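You operate a simulated robot arm through the tools that you are given. There is no shell and no other tool. Be economical: measure what you need, move in short steps, check, and stop when the job is done.

You are at the controls of a simulated robot arm. One attempt, no reset.

TASK
Fetch the blue gap gauge and stand it on top of the grey slip pad. Put one of the filter cartridges from the top of the blue service trolley on top of the black slip pad. Take the black cartridge and leave it on the press table. Fetch the red gap gauge and stand it on the base of the stack height gauge. Put one of the bedding weights from the service bench on top of the stoning puck. Put two of the suction cup stems from the service bench on the top of the blue tool cart. The order is free. Set down upright: blue gap gauge, black cartridge, red gap gauge, suction cup stem.
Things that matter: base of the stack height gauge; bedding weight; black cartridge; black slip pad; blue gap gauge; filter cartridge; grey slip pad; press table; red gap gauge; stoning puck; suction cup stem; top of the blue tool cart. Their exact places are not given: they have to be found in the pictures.

It is judged by the outcome, as a careful person would: the job done as asked, and still so three seconds after it is handed in. It fails if anything else is knocked over, pushed out of place, dropped, spilled or broken.

THE ROBOT
A 7-joint arm with a two-finger parallel gripper on a trunk, on a base that drives. Base frame: it is fixed to the floor where the robot stands at the start and does not move with it; the origin is under the middle of the robot, x ahead of it, y to its left, z up. Readings come in m, degrees, newtons and seconds.
With the tool pointing down near the work surface it reaches from about 0.3 to 0.72 m from the robot's upright axis, wherever it stands. Its first joint turns from -166.0 to 166.0 degrees. Places, roughly: base of the stack height gauge (12x12 cm) [5.22, 7.9, 0.92]; bedding weight [2.25, 7.75, 1]; black cartridge [2.5, 7.75, 1]; black slip pad [2.25, 1.5, 1]; blue gap gauge [0.5, 0.25, 1]; filter cartridge (3x3x8 cm) [0.6, 1.4, 0.9]; grey slip pad [0.5, 0.25, 1]; press table [3.5, 7.9, 0.8]; red gap gauge [2.25, 7.75, 1]; stoning puck (5x5x7 cm) [2.7, 7.7, 0.9]; suction cup stem (3x3x7 cm) [2.4, 7.7, 0.9]; top of the blue tool cart [3, 6.2, 0.9]. Payload 3.43 kg.
The tool frame sits at the grasp point between the pads (the TCP): z along the fingers, y along the line on which they close. The tips reach 0.034 m beyond it. The gripper opens to 0.128 m. The fingers are 0.024 m wide and 0.012 m thick; the gripper's body (0.048 by 0.13 m) begins 0.096 m behind the TCP.
Orientation is that of the tool frame in the base frame, as a unit quaternion [x, y, z, w]. With the fingers straight down and closing along the base's y, the tool's x points along the base's -x, its y along +y and its z along -z.

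THE INTERFACE
- The arm moves only by the tool send_rows. Its argument "increments" is a list of rows, each an object (a shift or turn left out is 0, a gripper value left out holds the last) with "gripper": the opening, from 0 (shut) to 1 (fully open); "offset": the shift along the tool's x, y, z in units of 500 mm (1.0 is 500 mm), a list of three; "turn": the turn, a rotation vector about the tool's x, y, z in units of 90 degrees (1.0 is 90 degrees), a list of three. In form: [{"gripper": gripper, "offset": [dx, dy, dz], "turn": [ax, ay, az]}, ...]. A call has 1 to 20 rows; each row is the pose to reach, as a shift and turn from the pose commanded when the call began, along the tool's axes at that moment. A call with a number of a shift or a turn outside -1 to 1 is refused whole. Each row takes 0.2 s and may step no farther than 0.05 m and 8.6 degrees from the row before; otherwise, or with a gripper value out of range, the whole call is refused. A pose out of reach is approached as far as the arm can. The call stops where the force on the tool passes 40 N (or 10 N more than at its start, if that is more) or the arm is blocked; 0.2 s more then pass. The fingers move at their own pace (about 0.108 m/s each) and stop on an object; they squeeze with about 30 N. The grip force told is the motor's: it shows also when the fingers shut on nothing. Time passes only in rows, and 0.2 s behind the last, so rows that repeat a pose let the fingers close. The reply holds the time, the measured pose of the TCP, the force on the tool along the base axes, the opening and the grip force, in the units named above and with some noise, with the torque about the TCP (base axes, N m) and any sound that the robot's microphone picked up, and new pictures: "pictures" is both (left out), scene, wrist or none.
- Cameras (640 x 400 px; columns grow to the right, rows downward): "scene" is now at [-0.0023, 0.1465, 1.543]; the picture's right is [0.08, -1.00, 0.00], its down [-0.58, -0.04, -0.81] and it looks along [0.81, 0.06, -0.58] (base axes); focal length 293 px, centre (320, 200). "wrist" rides on the gripper at [0.076, -0.011, -0.16] in the tool frame; the picture's right is [0.15, 0.99, 0.00], its down [-0.88, 0.13, -0.46] and it looks along [-0.45, 0.07, 0.89] (tool axes); focal length 234 px, centre (320, 200).
- raise_lower(by): slides the trunk up (or, below 0, down) by that many m; the arm and the scene camera ride with it, the base frame stays. It gives what a move gives, with no picture.
- roll_base(legs): drives the robot by 1 to 6 legs, each [ahead, left, turn to the left] in m, m and degrees, along the robot's own axes; the way and the turn of a leg run together, so that a leg with both is an arc; at most 1.5 m and 180 degrees a leg. The arm and the cameras ride along, it lands a little off, and it stops where it bumps. It gives what a move gives, and a new picture of the scene camera.
- pan_tilt(pan, tilt): turns the head with the scene camera to pan (to the left, within 86 degrees either way) and tilt (down, from -29 to 69), counted from straight ahead of the robot. It gives what a move gives, and a new picture of the scene camera.
- measure_at(camera, pixels): for up to 12 pixels [column, row] of the newest picture of that camera ("zoom" is the newest enlarged one), the place [x, y, z] in the base frame of the surface seen there, good to about 0.003 m. It takes no simulated time.
- close_up(camera, box): a new picture of the part [left, top, right, bottom] of that camera's present view, enlarged. It takes no simulated time.
- close_job(): hands the job in; it is judged then, once.

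Keep the steps short. Do not move on a guess: measure, check each grasp and each placing, and mend mistakes. In all there are 138 turns and 260 pictures (those below and enlarged ones count). Leave the gripper open and the arm clear of the work at the hand-in unless told otherwise, and finish with a single line.

The tools are called after "Call:" as a command line: name --argument value ..., lists and objects as JSON in quotes. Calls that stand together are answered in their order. send_rows: Moves the arm, as the interface text tells. Its arguments: {"type":"object","properties":{"increments":{"type":"array"},"pictures":{"type":"string","enum":["both","scene","wrist","none"]}},"required":["increments"]} The other tools are called the same way: raise_lower (by) slides the trunk up or down; roll_base (legs) drives the base; pan_tilt (pan, tilt) turns the head that bears the scene camera; measure_at (camera, pixels) gives the place of the surface under pixels of a picture; close_up (camera, box) takes an enlarged picture of a part of a camera's view; close_job () hands the job in.

At the start:

```text
time: 0.0
tool_pos: [0.3544, 0.2769, 1.2397]
ee_rot: [0.001, 1.0, 0.0, 0.0]
wrist_force: [0.7, 0.0, -0.8]
wrist_torque: [-0.02, -0.03, -0.01]
gripper_width: 0.1282
gripper_force: 0.0
trunk travel left (down, up): [-0.25, 0.074]
robot x, y, heading: [-0.0013, -0.0029, -0.3]
head pan, tilt: [4.4, 35.6]
```

scene: 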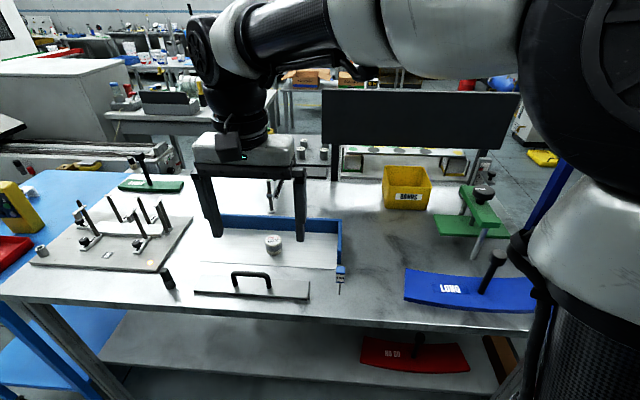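
wrist: 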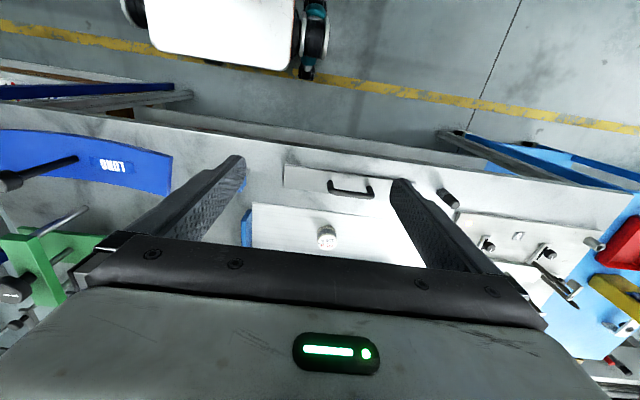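

I see a bench with several items. I'll enlarge the scene to identify the blue gap gauge and the grey slip pad.

Call:
close_up --camera "scene" --box '[0, 130, 340, 342]'

Call:
close_up --camera "scene" --box '[300, 130, 560, 292]'

Call:
close_up --camera "wrist" --box '[200, 130, 460, 292]'

```text
1.88 times, centred on (170, 236) of scene
```

zoom: 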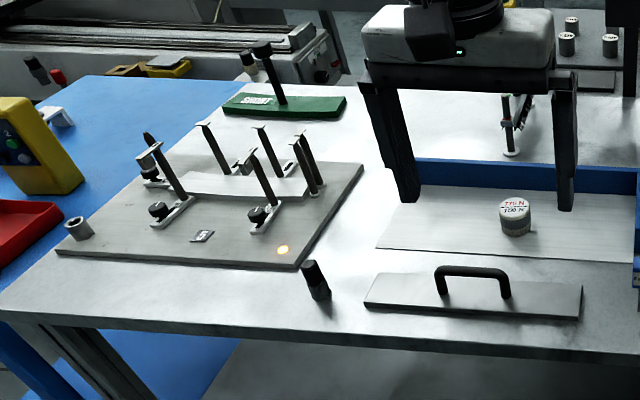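

```text
2.46 times, centred on (430, 211) of scene
```

zoom: 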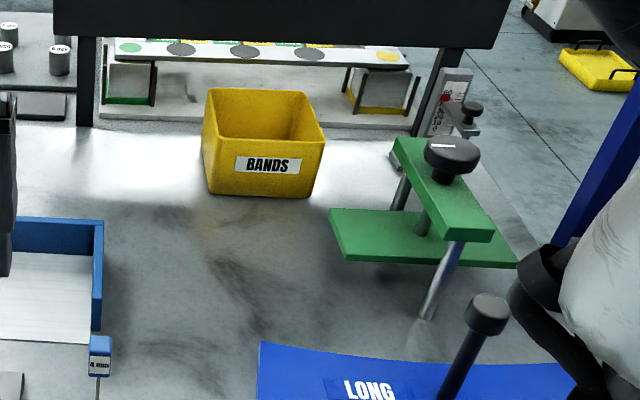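

```text
2.46 times, centred on (330, 211) of wrist
```

zoom: 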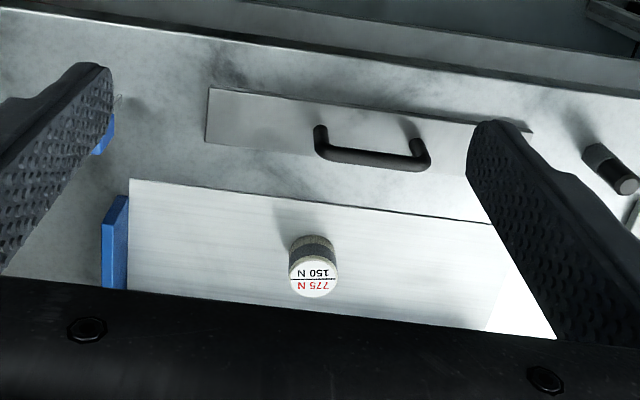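

The blue item at scene (340,275) is a candidate gap gauge. Look around more with different head angles.

Call:
pan_tilt --pan 0 --tilt 60

Call:
pan_tilt --pan 50 --tilt 35

```text
time: 0.9
tool_pos: [0.3549, 0.2755, 1.2383]
ee_rot: [0.0, 1.0, -0.001, -0.001]
wrist_force: [-0.4, 0.8, 0.1]
wrist_torque: [0.0, -0.01, 0.01]
gripper_width: 0.128
gripper_force: 0.1
trunk travel left (down, up): [-0.25, 0.074]
robot x, y, heading: [0.0024, 0.0009, 0.1]
head pan, tilt: [0.0, 60.0]
```

scene: 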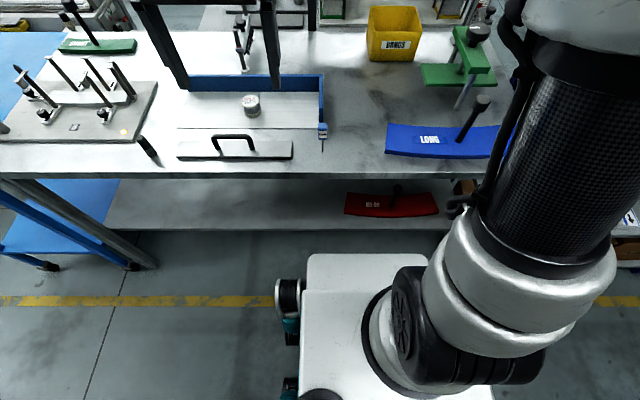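

```text
time: 2.1
tool_pos: [0.3548, 0.2768, 1.2383]
ee_rot: [0.0, 1.0, 0.0, 0.0]
wrist_force: [-0.7, 0.4, 0.6]
wrist_torque: [0.0, -0.01, 0.0]
gripper_width: 0.1276
gripper_force: 0.1
trunk travel left (down, up): [-0.25, 0.074]
robot x, y, heading: [-0.0005, 0.0007, 0.3]
head pan, tilt: [50.0, 35.0]
```

scene: 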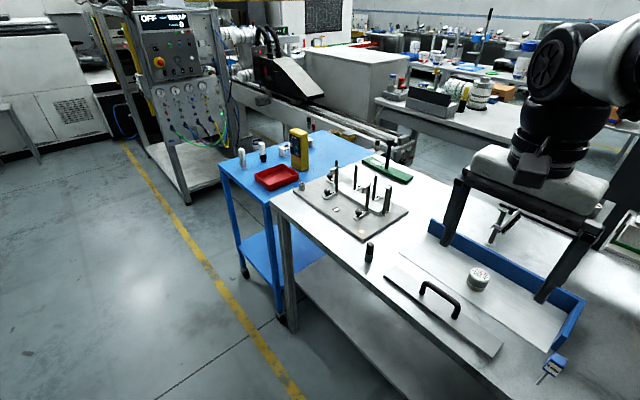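

Call:
close_up --camera "scene" --box '[220, 110, 420, 235]'

Call:
close_up --camera "scene" --box '[370, 200, 640, 400]'

Call:
measure_at --camera "scene" --pixels '[[557, 361], [541, 380], [479, 277], [440, 290], [450, 335], [520, 270], [369, 250], [262, 155], [284, 150], [530, 310]]'

```text
3.20 times, centred on (320, 172) of scene
```

zoom: 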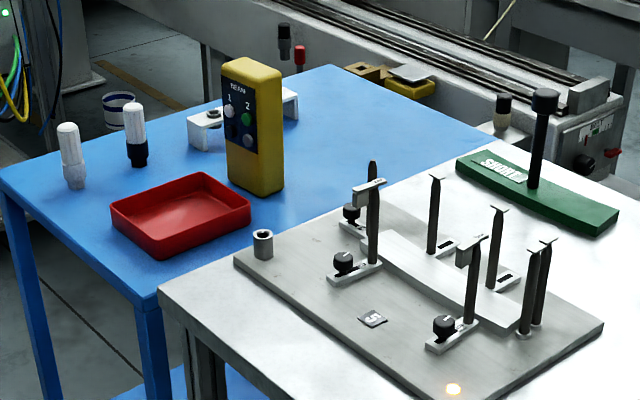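

```text
2.00 times, centred on (505, 300) of scene
```

zoom: 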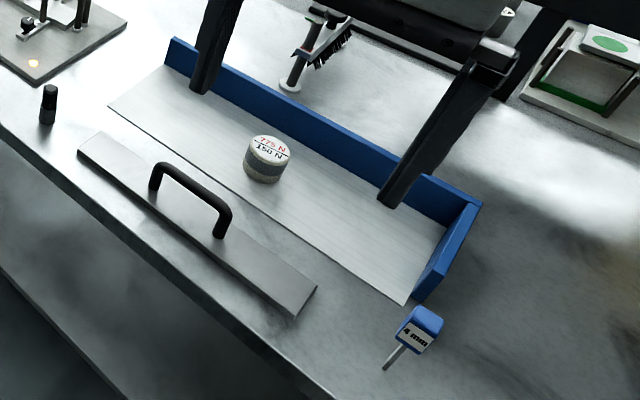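

```text
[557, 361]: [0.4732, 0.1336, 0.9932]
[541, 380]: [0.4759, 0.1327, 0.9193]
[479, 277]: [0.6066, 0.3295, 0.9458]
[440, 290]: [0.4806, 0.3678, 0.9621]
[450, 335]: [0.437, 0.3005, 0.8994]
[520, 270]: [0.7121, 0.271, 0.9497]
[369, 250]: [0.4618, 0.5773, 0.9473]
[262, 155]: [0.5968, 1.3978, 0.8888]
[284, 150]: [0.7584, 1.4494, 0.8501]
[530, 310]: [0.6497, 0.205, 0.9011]
```

I need to know what a "slip pad" looks like; look toward (2.25, 1.5) where the black one is.

Call:
pan_tilt --pan 33 --tilt 14

Call:
close_up --camera "scene" --box '[200, 140, 420, 278]'

```text
time: 2.9
tool_pos: [0.355, 0.2761, 1.2391]
ee_rot: [0.0, 1.0, 0.0, 0.001]
wrist_force: [0.1, 0.5, -0.3]
wrist_torque: [-0.01, -0.02, -0.04]
gripper_width: 0.1281
gripper_force: 0.0
trunk travel left (down, up): [-0.25, 0.074]
robot x, y, heading: [0.0013, 0.0013, 0.1]
head pan, tilt: [33.0, 14.0]
```

scene: 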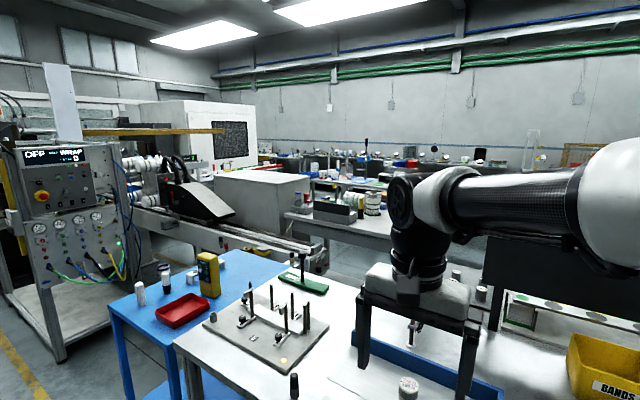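

```text
2.90 times, centred on (310, 209) of scene
```

zoom: 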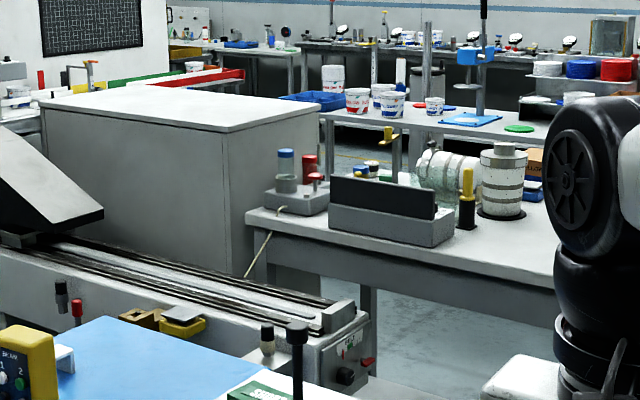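

Call:
pan_tilt --pan -10 --tilt 25

Call:
close_up --camera "scene" --box '[60, 110, 380, 310]'

```text
time: 4.0
tool_pos: [0.3549, 0.2769, 1.239]
ee_rot: [0.0, 1.0, 0.0, 0.0]
wrist_force: [1.2, -0.3, -0.2]
wrist_torque: [0.01, 0.0, -0.02]
gripper_width: 0.1279
gripper_force: 0.1
trunk travel left (down, up): [-0.25, 0.074]
robot x, y, heading: [-0.0027, -0.0014, -0.2]
head pan, tilt: [-10.0, 25.0]
```

scene: 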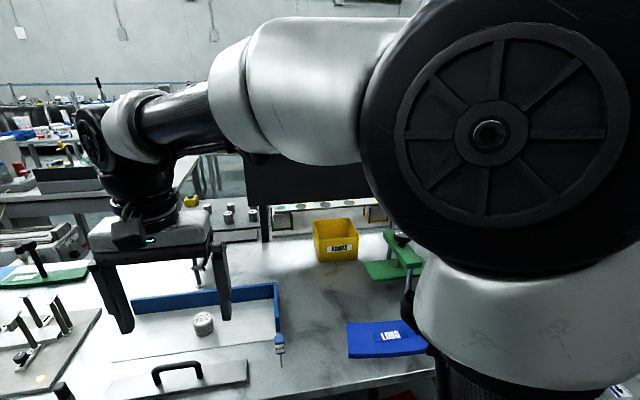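

```text
2.00 times, centred on (220, 210) of scene
```

zoom: 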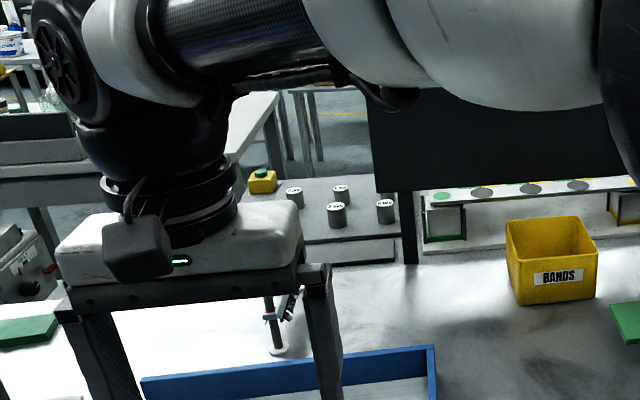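

Call:
measure_at --camera "zoom" --pixels '[[443, 196], [482, 193], [530, 189], [578, 186], [445, 222], [262, 184], [337, 212], [278, 350], [270, 310], [370, 250], [560, 295], [385, 240]]'

Call:
pan_tilt --pan 15 --tilt 45

Call:
close_up --camera "scene" --box '[200, 100, 440, 250]'

```text
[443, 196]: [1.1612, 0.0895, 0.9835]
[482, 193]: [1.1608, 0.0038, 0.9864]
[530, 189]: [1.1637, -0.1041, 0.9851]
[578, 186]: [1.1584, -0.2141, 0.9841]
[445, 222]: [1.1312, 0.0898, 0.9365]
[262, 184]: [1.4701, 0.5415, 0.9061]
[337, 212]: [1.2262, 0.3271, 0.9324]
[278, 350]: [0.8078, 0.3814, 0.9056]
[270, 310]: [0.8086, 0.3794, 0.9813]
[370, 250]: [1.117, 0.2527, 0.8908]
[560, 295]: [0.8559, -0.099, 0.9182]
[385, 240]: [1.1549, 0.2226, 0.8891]
```

```text
time: 4.9
tool_pos: [0.355, 0.2765, 1.2382]
ee_rot: [0.0, 1.0, 0.0, 0.0]
wrist_force: [-0.2, 0.0, 0.7]
wrist_torque: [0.0, 0.0, 0.0]
gripper_width: 0.128
gripper_force: 0.1
trunk travel left (down, up): [-0.25, 0.074]
robot x, y, heading: [0.001, 0.0029, -0.2]
head pan, tilt: [15.0, 45.0]
```

scene: 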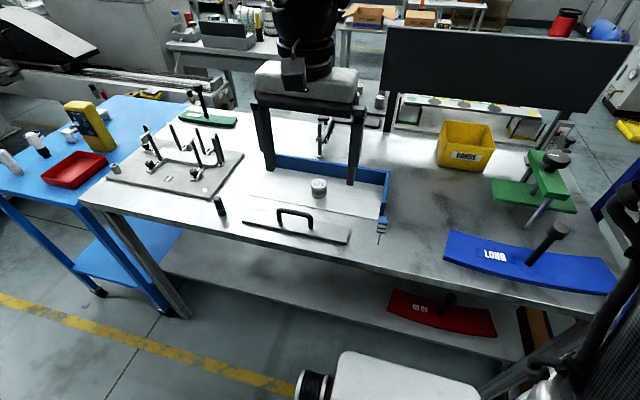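

```text
2.67 times, centred on (320, 175) of scene
```

zoom: 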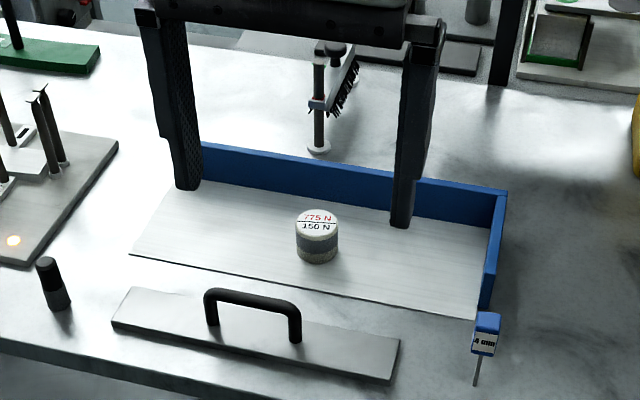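

Call:
pan_tilt --pan 33 --tilt 14

Call:
close_up --camera "scene" --box '[280, 180, 400, 255]'

Call:
measure_at --camera "zoom" --pixels '[[60, 100], [150, 100], [200, 170], [300, 90], [320, 170], [390, 140], [490, 100], [490, 190], [600, 180]]'

```text
time: 5.8
tool_pos: [0.3539, 0.2767, 1.2383]
ee_rot: [0.001, 1.0, 0.001, 0.0]
wrist_force: [-0.2, -0.4, -0.3]
wrist_torque: [-0.03, 0.02, 0.03]
gripper_width: 0.1278
gripper_force: 0.1
trunk travel left (down, up): [-0.25, 0.074]
robot x, y, heading: [-0.0021, -0.0038, 0.0]
head pan, tilt: [33.0, 14.0]
```

scene: 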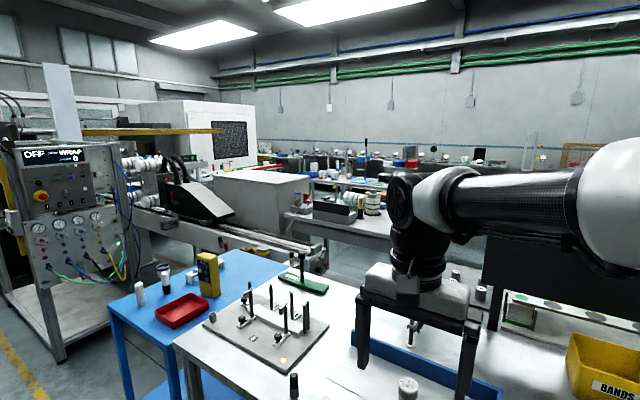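

```text
5.33 times, centred on (340, 218) of scene
```

zoom: 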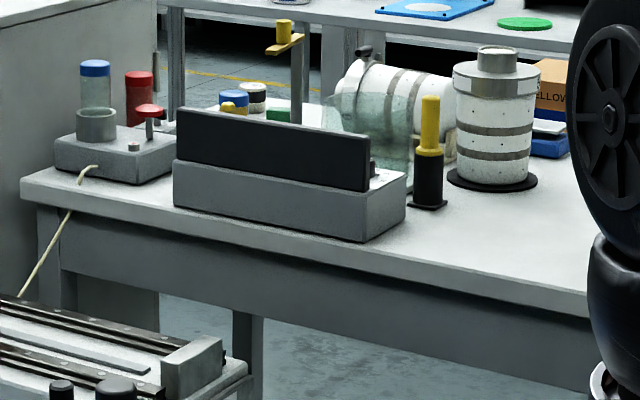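

```text
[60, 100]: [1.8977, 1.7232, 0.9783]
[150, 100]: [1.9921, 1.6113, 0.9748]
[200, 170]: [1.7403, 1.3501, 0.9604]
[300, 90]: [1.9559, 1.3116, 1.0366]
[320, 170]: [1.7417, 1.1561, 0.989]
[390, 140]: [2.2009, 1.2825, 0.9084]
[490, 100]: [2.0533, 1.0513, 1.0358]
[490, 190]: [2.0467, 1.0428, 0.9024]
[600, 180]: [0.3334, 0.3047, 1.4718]
```

Call:
measure_at --camera "scene" --pixels '[[112, 305], [170, 345], [160, 310], [139, 293], [166, 280], [178, 350]]'

Call:
close_up --camera "scene" --box '[100, 240, 228, 320]'

Call:
roll_base --legs '[[-0.1, 1.15, 0]]'

Call:
pan_tilt --pan 15 --tilt 40

```text
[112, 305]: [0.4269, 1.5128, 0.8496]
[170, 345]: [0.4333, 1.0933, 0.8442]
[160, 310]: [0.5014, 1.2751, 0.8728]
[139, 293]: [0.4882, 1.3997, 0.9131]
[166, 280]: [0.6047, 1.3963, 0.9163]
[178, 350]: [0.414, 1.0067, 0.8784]
```

```text
5.00 times, centred on (164, 280) of scene
```

zoom: 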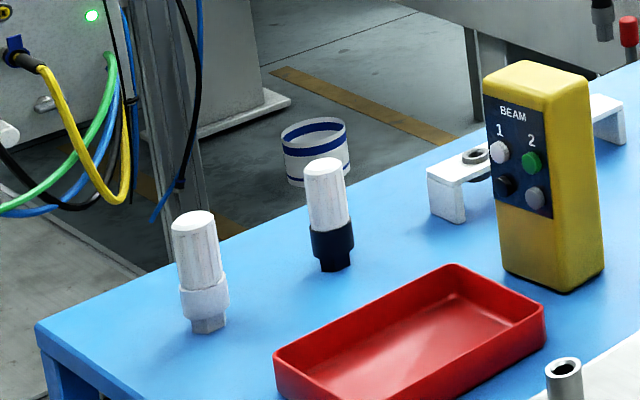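

```text
time: 17.3
tool_pos: [0.2539, 1.4407, 1.2397]
ee_rot: [0.0, 1.0, 0.0, 0.0]
wrist_force: [0.4, 0.1, 0.5]
wrist_torque: [0.02, 0.0, 0.0]
gripper_width: 0.1279
gripper_force: 0.0
trunk travel left (down, up): [-0.25, 0.074]
robot x, y, heading: [-0.0967, 1.166, 0.2]
head pan, tilt: [33.0, 14.0]
```

scene: 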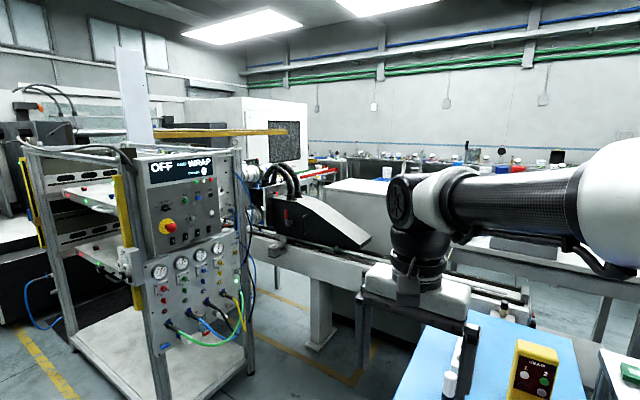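

```text
time: 18.2
tool_pos: [0.2535, 1.4425, 1.2392]
ee_rot: [0.0, 1.0, 0.0, 0.0]
wrist_force: [0.1, -0.2, 0.1]
wrist_torque: [0.01, -0.02, 0.03]
gripper_width: 0.1281
gripper_force: 0.0
trunk travel left (down, up): [-0.25, 0.074]
robot x, y, heading: [-0.0984, 1.1602, -0.2]
head pan, tilt: [15.0, 40.0]
```

scene: 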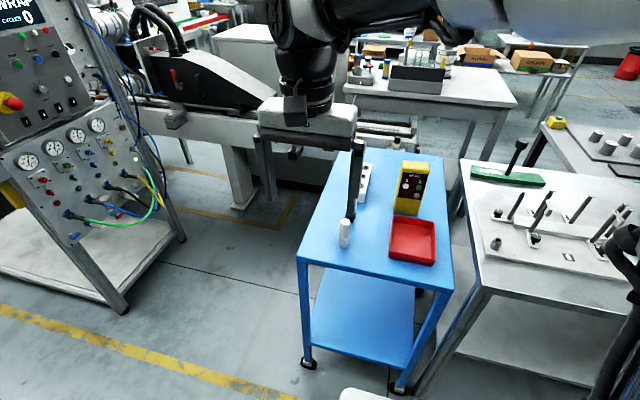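

Call:
close_up --camera "scene" --box '[300, 150, 460, 250]'

Call:
measure_at --camera "scene" --pixels '[[345, 222], [344, 232], [343, 245], [341, 255], [360, 195], [390, 255], [392, 225], [331, 235]]'

Call:
close_up --camera "wrist" --box '[0, 0, 640, 400]'

```text
4.00 times, centred on (380, 200) of scene
```

zoom: 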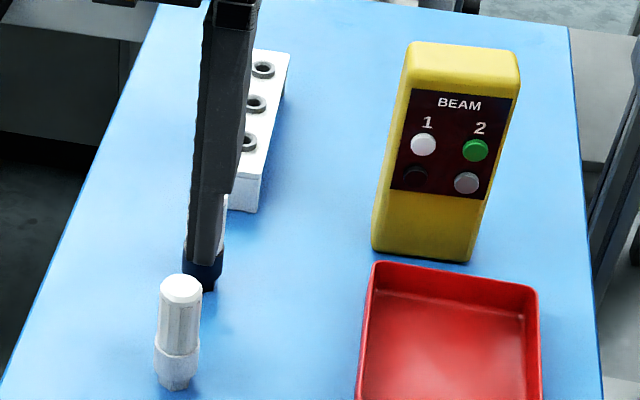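

```text
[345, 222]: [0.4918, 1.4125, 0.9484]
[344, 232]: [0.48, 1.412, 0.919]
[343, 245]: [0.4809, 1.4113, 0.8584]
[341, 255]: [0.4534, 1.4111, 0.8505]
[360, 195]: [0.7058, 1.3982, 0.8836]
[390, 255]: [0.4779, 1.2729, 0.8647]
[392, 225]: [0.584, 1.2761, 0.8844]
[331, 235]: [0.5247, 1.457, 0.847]
```

```text
1.00 times, centred on (320, 200) of wrist (not enlarged: the box is as wide or as high as the picture)
```

zoom: 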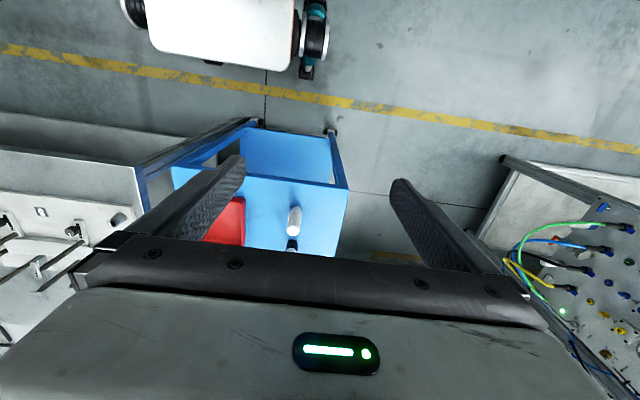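

Take the near white cartridge at (0.492, 1.412). Move above it, gripper partly closed, then check.

Call:
send_rows --increments '[{"gripper": 0.6, "offset": [-0.0954, -0.012, 0]}, {"offset": [-0.1908, -0.024, 0]}, {"offset": [-0.2862, -0.036, 0]}, {"offset": [-0.3816, -0.048, 0]}, {"offset": [-0.477, -0.06, 0]}, {"offset": [-0.477, -0.06, 0.095]}, {"offset": [-0.477, -0.06, 0.19]}, {"offset": [-0.477, -0.06, 0.285]}, {"offset": [-0.477, -0.06, 0.38]}, {"offset": [-0.477, -0.06, 0.478]}, {"offset": [-0.477, -0.06, 0.478]}]'

```text
time: 20.6
tool_pos: [0.4936, 1.411, 0.999]
ee_rot: [0.0, 1.0, 0.001, 0.0]
wrist_force: [-0.6, 0.0, 0.0]
wrist_torque: [-0.01, 0.0, 0.01]
gripper_width: 0.0764
gripper_force: 0.0
trunk travel left (down, up): [-0.25, 0.074]
robot x, y, heading: [-0.1012, 1.1628, 0.1]
head pan, tilt: [15.0, 40.0]
```

scene: 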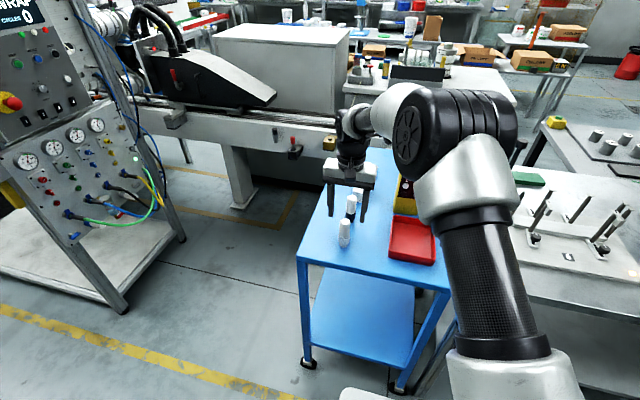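
wrist: 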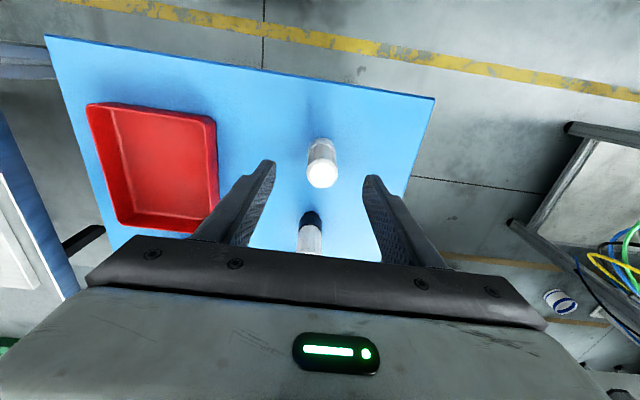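

Call:
measure_at --camera "wrist" --pixels '[[322, 162], [322, 175], [322, 186], [309, 174], [336, 174], [321, 141], [310, 240], [340, 110]]'

```text
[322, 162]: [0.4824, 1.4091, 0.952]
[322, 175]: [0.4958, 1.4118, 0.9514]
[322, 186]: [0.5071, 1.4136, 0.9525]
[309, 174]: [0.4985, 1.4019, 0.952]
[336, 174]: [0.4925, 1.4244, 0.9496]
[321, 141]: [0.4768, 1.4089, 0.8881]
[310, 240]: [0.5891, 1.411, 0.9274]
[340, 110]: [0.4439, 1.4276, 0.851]
```

Centre is (0.495, 1.4125). Lower to z 0.905, close, and lift.

Call:
send_rows --increments '[{"gripper": 0.6, "offset": [-0.003, 0.003, 0.09]}, {"offset": [-0.003, 0.003, 0.188]}, {"gripper": 0, "offset": [-0.003, 0.003, 0.188]}, {"offset": [-0.003, 0.003, 0.188]}, {"offset": [-0.003, 0.003, 0.188]}, {"offset": [-0.003, 0.003, 0.188]}]' --pictures "none"

Call:
send_rows --increments '[{"gripper": 0, "offset": [0, 0, -0.06]}, {"offset": [0, 0, -0.15]}, {"offset": [0, 0, -0.24]}, {"offset": [0, 0, -0.33]}, {"offset": [0, 0, -0.42]}, {"offset": [0, 0, -0.51]}, {"offset": [0, 0, -0.6]}]'

```text
time: 22.0
tool_pos: [0.4935, 1.4131, 0.9059]
ee_rot: [0.001, 1.0, 0.001, 0.001]
wrist_force: [2.2, 5.5, -2.4]
wrist_torque: [0.18, -1.13, -0.01]
gripper_width: 0.0315
gripper_force: 44.8
trunk travel left (down, up): [-0.25, 0.074]
robot x, y, heading: [-0.1041, 1.165, -0.0]
head pan, tilt: [15.0, 40.0]
```

```text
time: 22.3
tool_pos: [0.4939, 1.4133, 0.9055]
ee_rot: [0.0, 1.0, 0.001, -0.001]
wrist_force: [8.4, 4.8, -18.9]
wrist_torque: [0.36, -1.41, -0.12]
gripper_width: 0.0316
gripper_force: 44.5
trunk travel left (down, up): [-0.25, 0.074]
robot x, y, heading: [-0.1065, 1.1644, 0.0]
head pan, tilt: [15.0, 40.0]
stopped in row 1: the force on the tool passed its limit at 68 N (the readings are from after the stop); the commanded pose is now the measured one
```

scene: 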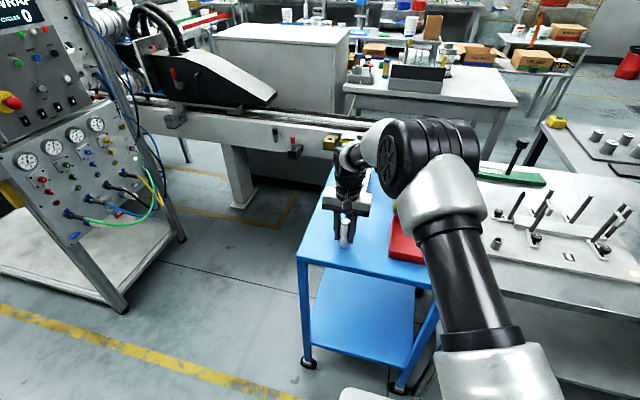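
wrist: 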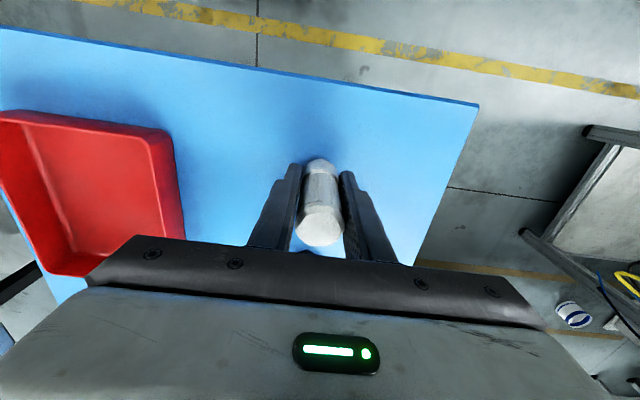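

The lift stopped at 68 N. Try a gentle lift in small steps.

Call:
send_rows --increments '[{"gripper": 0, "offset": [0, 0, -0.004]}, {"offset": [0, 0, -0.008]}, {"offset": [0, 0, -0.012]}, {"offset": [0, 0, -0.016]}, {"offset": [0, 0, -0.02]}]' --pictures "wrist"

```text
time: 22.8
tool_pos: [0.4935, 1.4126, 0.9045]
ee_rot: [0.0, 1.0, 0.001, -0.001]
wrist_force: [8.9, 5.1, -21.9]
wrist_torque: [0.08, -1.57, -0.05]
gripper_width: 0.0316
gripper_force: 45.1
trunk travel left (down, up): [-0.25, 0.074]
robot x, y, heading: [-0.1014, 1.1653, 0.1]
head pan, tilt: [15.0, 40.0]
stopped in row 2: the force on the tool passed its limit at 42 N (the readings are from after the stop); the commanded pose is now the measured one
```

wrist: 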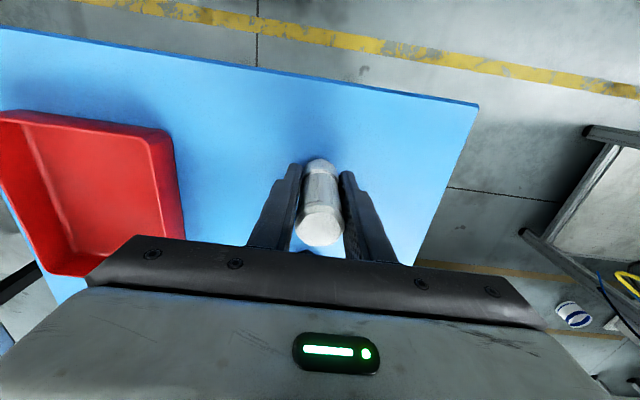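

This one is stuck fast or too heavy. Release, go up, and look at the other one (black collar).

Call:
send_rows --increments '[{"gripper": 0.6}, {"gripper": 0.6}, {"gripper": 0.6}, {"offset": [0, 0, -0.09]}, {"offset": [0, 0, -0.18]}, {"offset": [0, 0, -0.23]}, {"offset": [-0.05, 0, -0.23]}]' --pictures "wrist"

```text
time: 24.4
tool_pos: [0.518, 1.4123, 1.0244]
ee_rot: [0.001, 1.0, 0.0, -0.002]
wrist_force: [-0.5, -1.0, -0.2]
wrist_torque: [0.0, 0.01, 0.0]
gripper_width: 0.0769
gripper_force: 0.1
trunk travel left (down, up): [-0.25, 0.074]
robot x, y, heading: [-0.0981, 1.1644, -0.1]
head pan, tilt: [15.0, 40.0]
```

wrist: 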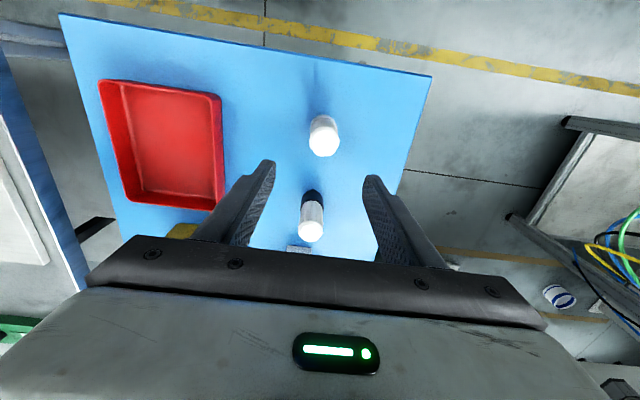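

Call:
measure_at --camera "wrist" --pixels '[[311, 222], [311, 232], [311, 240], [299, 231], [323, 231], [312, 200], [299, 249]]'

Call:
close_up --camera "wrist" --box '[240, 100, 400, 260]'

```text
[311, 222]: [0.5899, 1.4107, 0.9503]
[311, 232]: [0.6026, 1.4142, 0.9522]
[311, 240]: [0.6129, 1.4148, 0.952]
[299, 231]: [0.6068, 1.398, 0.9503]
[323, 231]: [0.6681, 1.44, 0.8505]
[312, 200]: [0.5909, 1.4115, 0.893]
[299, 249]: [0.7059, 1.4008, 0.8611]
```

```text
2.50 times, centred on (320, 180) of wrist
```

zoom: 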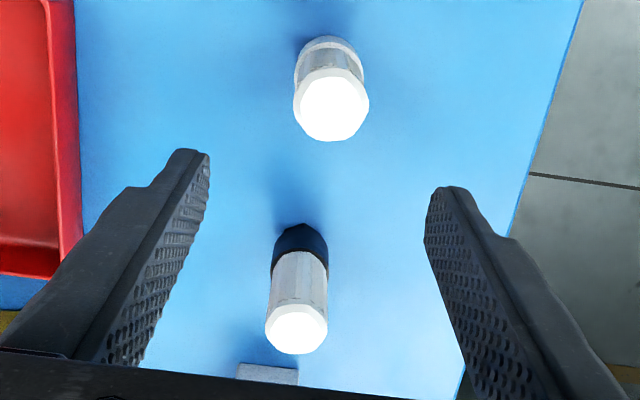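

Call:
send_rows --increments '[{"gripper": 0.6, "offset": [-0.084, -0.001, 0]}, {"offset": [-0.168, -0.002, 0]}, {"offset": [-0.168, -0.002, 0.09]}, {"offset": [-0.168, -0.002, 0.18]}, {"offset": [-0.168, -0.002, 0.236]}, {"gripper": 0, "offset": [-0.168, -0.002, 0.236]}, {"offset": [-0.168, -0.002, 0.236]}, {"offset": [-0.168, -0.002, 0.236]}, {"offset": [-0.168, -0.002, 0.236]}]' --pictures "none"

Call:
send_rows --increments '[{"gripper": 0, "offset": [0, 0, -0.004]}, {"offset": [0, 0, -0.012]}, {"offset": [0, 0, -0.03]}, {"offset": [0, 0, -0.06]}, {"offset": [0, 0, -0.14]}, {"offset": [0, 0, -0.22]}]'

```text
time: 26.4
tool_pos: [0.589, 1.4135, 0.9061]
ee_rot: [-0.003, 1.0, 0.004, 0.0]
wrist_force: [12.7, 35.9, 1.9]
wrist_torque: [-0.26, -0.47, 0.68]
gripper_width: 0.0316
gripper_force: 44.5
out of reach, approached as far as the arm can: row 2, 3, 4, 5, 6, 7, 8, 9
trunk travel left (down, up): [-0.25, 0.074]
robot x, y, heading: [-0.1011, 1.1659, 0.1]
head pan, tilt: [15.0, 40.0]
```

```text
time: 27.1
tool_pos: [0.5891, 1.4129, 0.9055]
ee_rot: [-0.002, 1.0, 0.004, -0.002]
wrist_force: [11.3, 7.3, -15.6]
wrist_torque: [0.08, -1.08, -0.07]
gripper_width: 0.0316
gripper_force: 44.7
trunk travel left (down, up): [-0.25, 0.074]
robot x, y, heading: [-0.0983, 1.1651, 0.2]
head pan, tilt: [15.0, 40.0]
stopped in row 3: the force on the tool passed its limit at 50 N (the readings are from after the stop); the commanded pose is now the measured one
```

scene: 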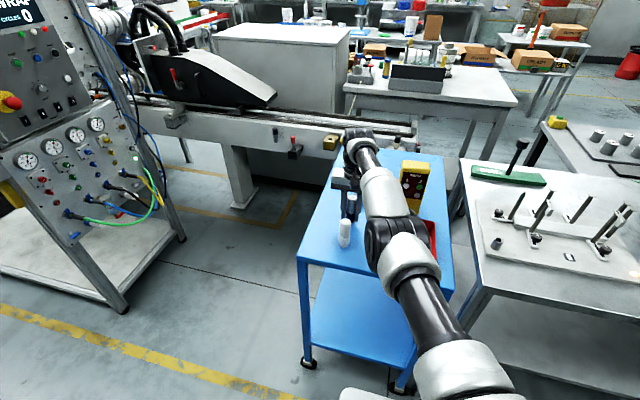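
wrist: 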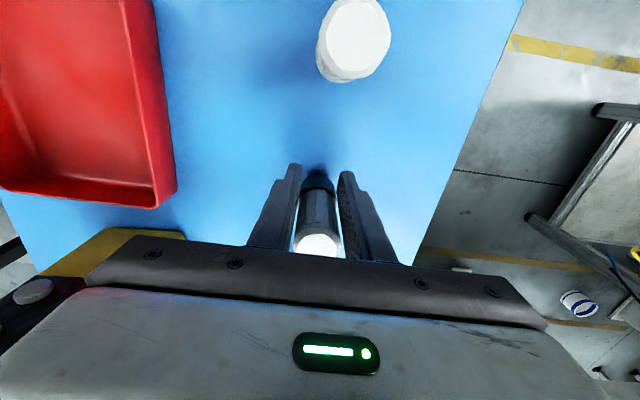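

Both resist. Look closely at how they are seated before trying anything else.

Call:
close_up --camera "scene" --box '[320, 180, 384, 260]'

Call:
send_rows --increments '[{"gripper": 0, "turn": [0, 0, -0.03]}, {"turn": [0, 0, -0.06]}, {"turn": [0, 0, -0.09]}, {"turn": [0, 0, -0.12]}]' --pictures "wrist"

```text
5.00 times, centred on (352, 220) of scene
```

zoom: 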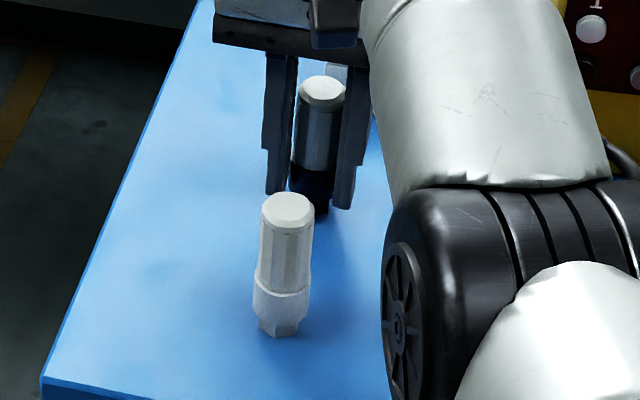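

```text
time: 28.1
tool_pos: [0.5873, 1.41, 0.9053]
ee_rot: [-0.097, 0.995, 0.002, -0.005]
wrist_force: [-0.7, 0.7, -22.4]
wrist_torque: [-0.58, -0.14, 0.17]
gripper_width: 0.03
gripper_force: 45.1
trunk travel left (down, up): [-0.25, 0.074]
robot x, y, heading: [-0.1016, 1.1615, 0.1]
head pan, tilt: [15.0, 40.0]
```

wrist: 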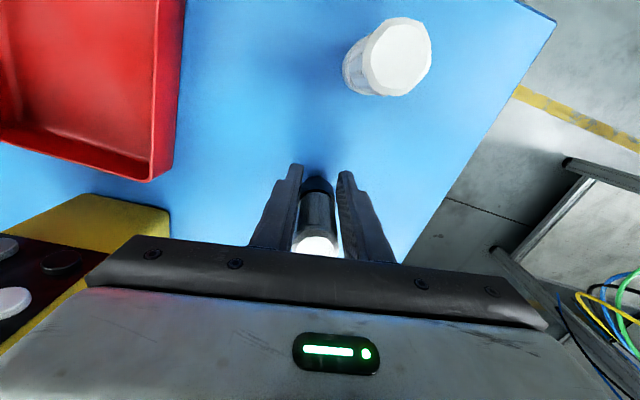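

It turned freely, and there is a steady ~22 N downward pull, so it may be simply heavy. Lift very slowly.

Call:
send_rows --increments '[{"gripper": 0, "offset": [0, 0, -0.002]}, {"offset": [0, 0, -0.004]}, {"offset": [0, 0, -0.006]}, {"offset": [0, 0, -0.008]}, {"offset": [0, 0, -0.01]}, {"offset": [0, 0, -0.012]}, {"offset": [0, 0, -0.014]}, {"offset": [0, 0, -0.016]}, {"offset": [0, 0, -0.018]}, {"offset": [0, 0, -0.02]}]' --pictures "wrist"

```text
time: 29.3
tool_pos: [0.5862, 1.4095, 0.9057]
ee_rot: [-0.096, 0.995, 0.002, -0.006]
wrist_force: [9.7, 4.1, -13.8]
wrist_torque: [-0.18, -0.93, 0.38]
gripper_width: 0.0295
gripper_force: 44.9
trunk travel left (down, up): [-0.25, 0.074]
robot x, y, heading: [-0.0972, 1.1631, 0.1]
head pan, tilt: [15.0, 40.0]
stopped in row 5: the force on the tool passed its limit at 41 N (the readings are from after the stop); the commanded pose is now the measured one
```

wrist: 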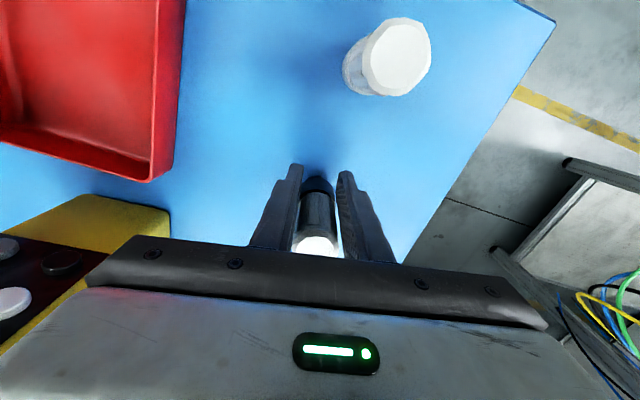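

Release, and retry on the near cartridge with a centred grip, testing whether it twists (bayonet seat).

Call:
send_rows --increments '[{"gripper": 0.6}, {"gripper": 0.6}, {"gripper": 0.6}, {"offset": [0, 0, -0.09]}, {"offset": [0, 0, -0.18]}, {"offset": [0, 0, -0.23]}, {"offset": [0, 0, -0.23], "turn": [0, 0, 0.06]}, {"offset": [0, 0, -0.23], "turn": [0, 0, 0.12]}]' --pictures "wrist"

Call:
close_up --camera "wrist" --box '[240, 40, 400, 240]'

Call:
measure_at --camera "wrist" --pixels '[[315, 180], [325, 90], [315, 190], [315, 170]]'

```text
time: 31.1
tool_pos: [0.5816, 1.4076, 1.0237]
ee_rot: [-0.001, 1.0, 0.002, -0.005]
wrist_force: [-0.4, -0.4, 0.4]
wrist_torque: [0.0, -0.01, 0.02]
gripper_width: 0.0766
gripper_force: 0.0
out of reach, approached as far as the arm can: row 6, 7, 8
trunk travel left (down, up): [-0.25, 0.074]
robot x, y, heading: [-0.0993, 1.1644, -0.1]
head pan, tilt: [15.0, 40.0]
```

wrist: 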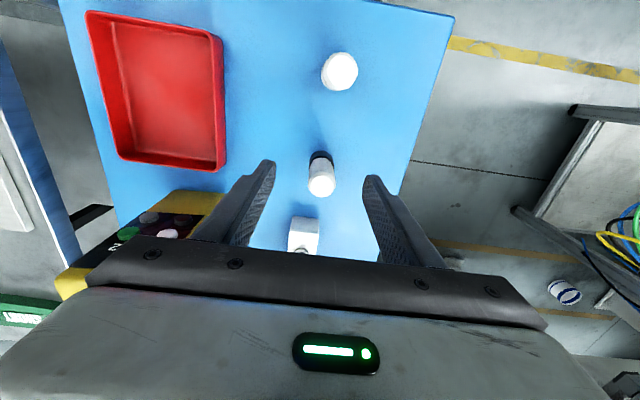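

```text
2.00 times, centred on (320, 140) of wrist
```

zoom: 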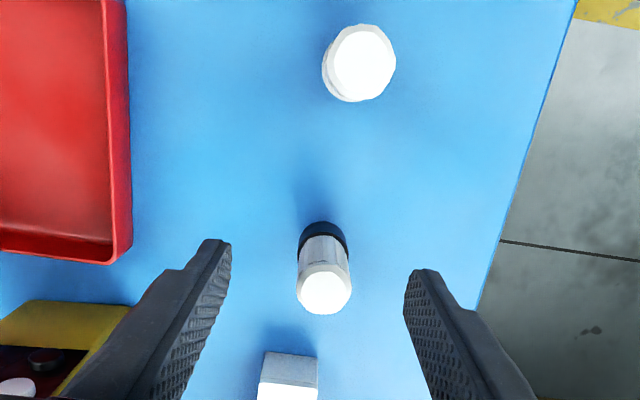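

```text
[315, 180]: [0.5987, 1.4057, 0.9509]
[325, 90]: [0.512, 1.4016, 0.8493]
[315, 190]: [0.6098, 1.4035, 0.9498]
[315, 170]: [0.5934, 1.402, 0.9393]
```

Call:
send_rows --increments '[{"gripper": 0.6, "offset": [0.0866, 0.005, 0]}, {"offset": [0.173, 0.01, 0]}, {"offset": [0.173, 0.01, 0.09]}, {"offset": [0.173, 0.01, 0.18]}, {"offset": [0.173, 0.01, 0.23]}, {"gripper": 0, "offset": [0.173, 0.01, 0.23]}, {"offset": [0.173, 0.01, 0.23]}, {"offset": [0.173, 0.01, 0.23]}, {"offset": [0.173, 0.01, 0.23]}]' --pictures "wrist"

Call:
send_rows --increments '[{"gripper": 0, "turn": [0, 0, -0.05]}, {"turn": [0, 0, -0.1]}, {"turn": [0, 0, -0.15]}, {"turn": [0, 0, -0.2]}, {"turn": [0, 0, -0.25]}, {"turn": [0, 0, -0.3]}]' --pictures "wrist"

```text
time: 33.1
tool_pos: [0.4942, 1.414, 0.9099]
ee_rot: [-0.002, 1.0, 0.001, -0.006]
wrist_force: [0.2, 5.1, -2.5]
wrist_torque: [-0.14, -0.83, -0.43]
gripper_width: 0.0314
gripper_force: 44.8
trunk travel left (down, up): [-0.25, 0.074]
robot x, y, heading: [-0.1019, 1.162, -0.2]
head pan, tilt: [15.0, 40.0]
```

wrist: 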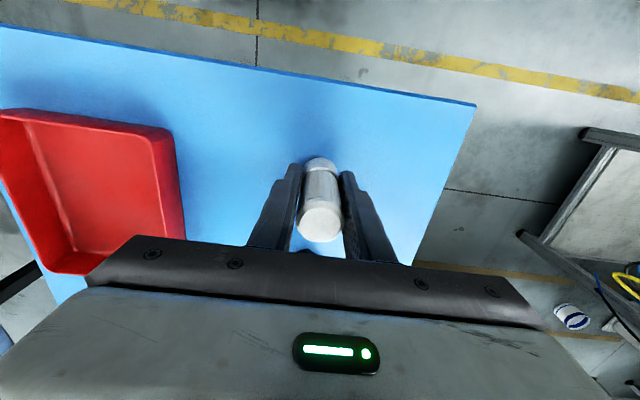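

```text
time: 34.5
tool_pos: [0.4931, 1.4114, 0.9094]
ee_rot: [-0.235, 0.972, 0.003, -0.006]
wrist_force: [1.0, 3.5, -0.2]
wrist_torque: [-0.99, 0.38, -1.71]
gripper_width: 0.0365
gripper_force: 45.1
trunk travel left (down, up): [-0.25, 0.074]
robot x, y, heading: [-0.1003, 1.1635, -0.2]
head pan, tilt: [15.0, 40.0]
```

wrist: 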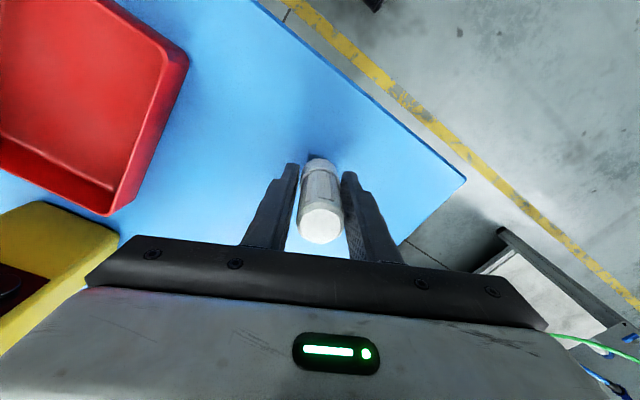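

It resists counter-clockwise rotation (1.7 N m). Try the other direction.

Call:
send_rows --increments '[{"gripper": 0, "turn": [0, 0, 0.08]}, {"turn": [0, 0, 0.16]}, {"turn": [0, 0, 0.24]}, {"turn": [0, 0, 0.3]}, {"turn": [0, 0, 0.36]}, {"turn": [0, 0, 0.42]}, {"turn": [0, 0, 0.48]}, {"turn": [0, 0, 0.54]}]' --pictures "wrist"

```text
time: 36.3
tool_pos: [0.4936, 1.4154, 0.9081]
ee_rot: [0.186, 0.983, 0.001, -0.007]
wrist_force: [-1.5, 4.2, -8.1]
wrist_torque: [0.82, 0.34, 1.87]
gripper_width: 0.0362
gripper_force: 44.8
trunk travel left (down, up): [-0.25, 0.074]
robot x, y, heading: [-0.1011, 1.1626, 0.1]
head pan, tilt: [15.0, 40.0]
```

wrist: 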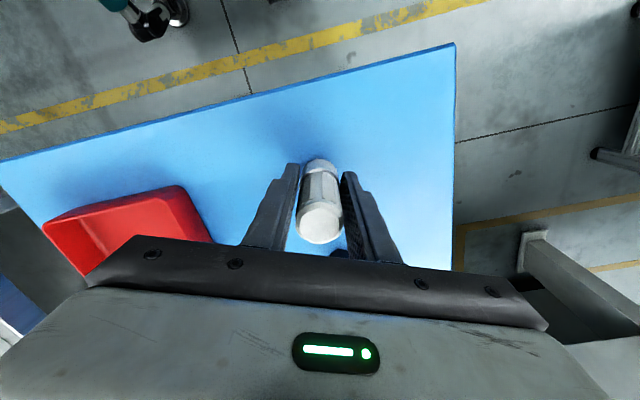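

The cap measures ~0.025 wide while the grip stopped at 0.0315: I was likely clamping the collar, which may be a fixed socket. Release, straighten, and grip only the upper body.

Call:
send_rows --increments '[{"gripper": 0.5}, {"gripper": 0.5}, {"gripper": 0.5, "offset": [0, 0, -0.05]}, {"offset": [0, 0, -0.05], "turn": [0, 0, -0.08]}, {"offset": [0, 0, -0.05], "turn": [0, 0, -0.16]}, {"offset": [0, 0, -0.05], "turn": [0, 0, -0.24]}, {"gripper": 0, "offset": [0, 0, -0.05], "turn": [0, 0, -0.24]}, {"offset": [0, 0, -0.05], "turn": [0, 0, -0.24]}, {"offset": [0, 0, -0.05], "turn": [0, 0, -0.24]}, {"offset": [0, 0, -0.05], "turn": [0, 0, -0.24]}]' --pictures "wrist"

Call:
send_rows --increments '[{"gripper": 0, "offset": [0, 0, -0.004]}, {"offset": [0, 0, -0.01]}, {"offset": [0, 0, -0.02]}, {"offset": [0, 0, -0.04]}, {"offset": [0, 0, -0.08]}, {"offset": [0, 0, -0.14]}, {"offset": [0, 0, -0.22]}]' --pictures "wrist"

```text
time: 38.5
tool_pos: [0.4945, 1.4127, 0.933]
ee_rot: [-0.002, 1.0, 0.001, -0.006]
wrist_force: [-0.1, -0.6, 0.5]
wrist_torque: [-0.06, -0.02, -0.01]
gripper_width: 0.0285
gripper_force: 30.4
trunk travel left (down, up): [-0.25, 0.074]
robot x, y, heading: [-0.1006, 1.1665, -0.1]
head pan, tilt: [15.0, 40.0]
```

wrist: 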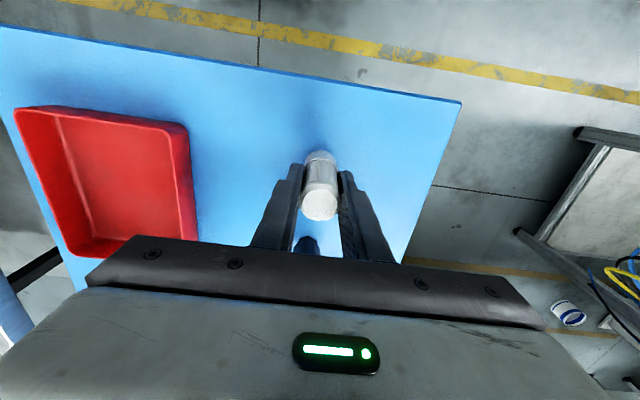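

```text
time: 40.1
tool_pos: [0.495, 1.4117, 1.044]
ee_rot: [-0.001, 1.0, 0.001, -0.006]
wrist_force: [0.0, 0.2, -0.6]
wrist_torque: [-0.01, 0.04, 0.02]
gripper_width: 0.0287
gripper_force: 29.5
trunk travel left (down, up): [-0.25, 0.074]
robot x, y, heading: [-0.0994, 1.1659, -0.2]
head pan, tilt: [15.0, 40.0]
```

wrist: 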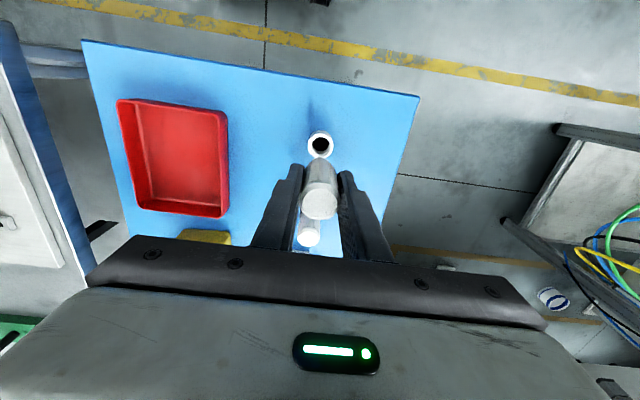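

The cartridge came out of its socket. Raise it and survey for a route to the black pad around (2.25, 1.5).

Call:
send_rows --increments '[{"gripper": 0, "offset": [0.08, 0, -0.05]}, {"offset": [0.16, 0, -0.1]}, {"offset": [0.24, 0, -0.15]}, {"offset": [0.32, 0, -0.2]}, {"offset": [0.36, 0, -0.28]}, {"offset": [0.36, 0, -0.3]}]' --pictures "none"

Call:
pan_tilt --pan 10 --tilt 15

Call:
measure_at --camera "scene" --pixels '[[60, 250], [150, 200], [250, 230], [330, 240], [420, 250], [480, 250], [540, 260], [600, 260], [380, 170], [500, 200], [560, 200], [620, 200]]'

```text
time: 41.5
tool_pos: [0.3178, 1.4105, 1.1967]
ee_rot: [-0.001, 1.0, 0.002, -0.007]
wrist_force: [0.1, -0.4, -0.6]
wrist_torque: [0.01, 0.0, 0.03]
gripper_width: 0.0286
gripper_force: 30.0
trunk travel left (down, up): [-0.25, 0.074]
robot x, y, heading: [-0.1002, 1.1626, -0.0]
head pan, tilt: [15.0, 40.0]
```

```text
time: 42.4
tool_pos: [0.3186, 1.4102, 1.1959]
ee_rot: [-0.002, 1.0, 0.001, -0.006]
wrist_force: [0.1, -0.9, -0.7]
wrist_torque: [0.0, -0.04, 0.0]
gripper_width: 0.0287
gripper_force: 30.1
trunk travel left (down, up): [-0.25, 0.074]
robot x, y, heading: [-0.096, 1.1632, 0.2]
head pan, tilt: [10.0, 15.0]
```

scene: 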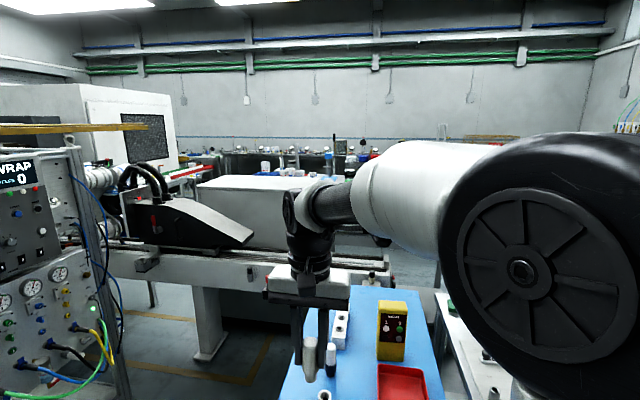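

```text
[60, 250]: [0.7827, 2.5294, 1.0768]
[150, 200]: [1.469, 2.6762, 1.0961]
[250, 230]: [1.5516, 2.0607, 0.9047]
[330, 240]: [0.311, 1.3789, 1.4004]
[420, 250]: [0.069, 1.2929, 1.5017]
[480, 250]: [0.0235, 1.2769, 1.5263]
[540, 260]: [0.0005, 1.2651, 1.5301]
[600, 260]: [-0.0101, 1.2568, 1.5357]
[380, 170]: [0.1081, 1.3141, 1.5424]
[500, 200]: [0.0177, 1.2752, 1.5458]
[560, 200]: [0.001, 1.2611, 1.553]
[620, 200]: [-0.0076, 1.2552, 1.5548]
```

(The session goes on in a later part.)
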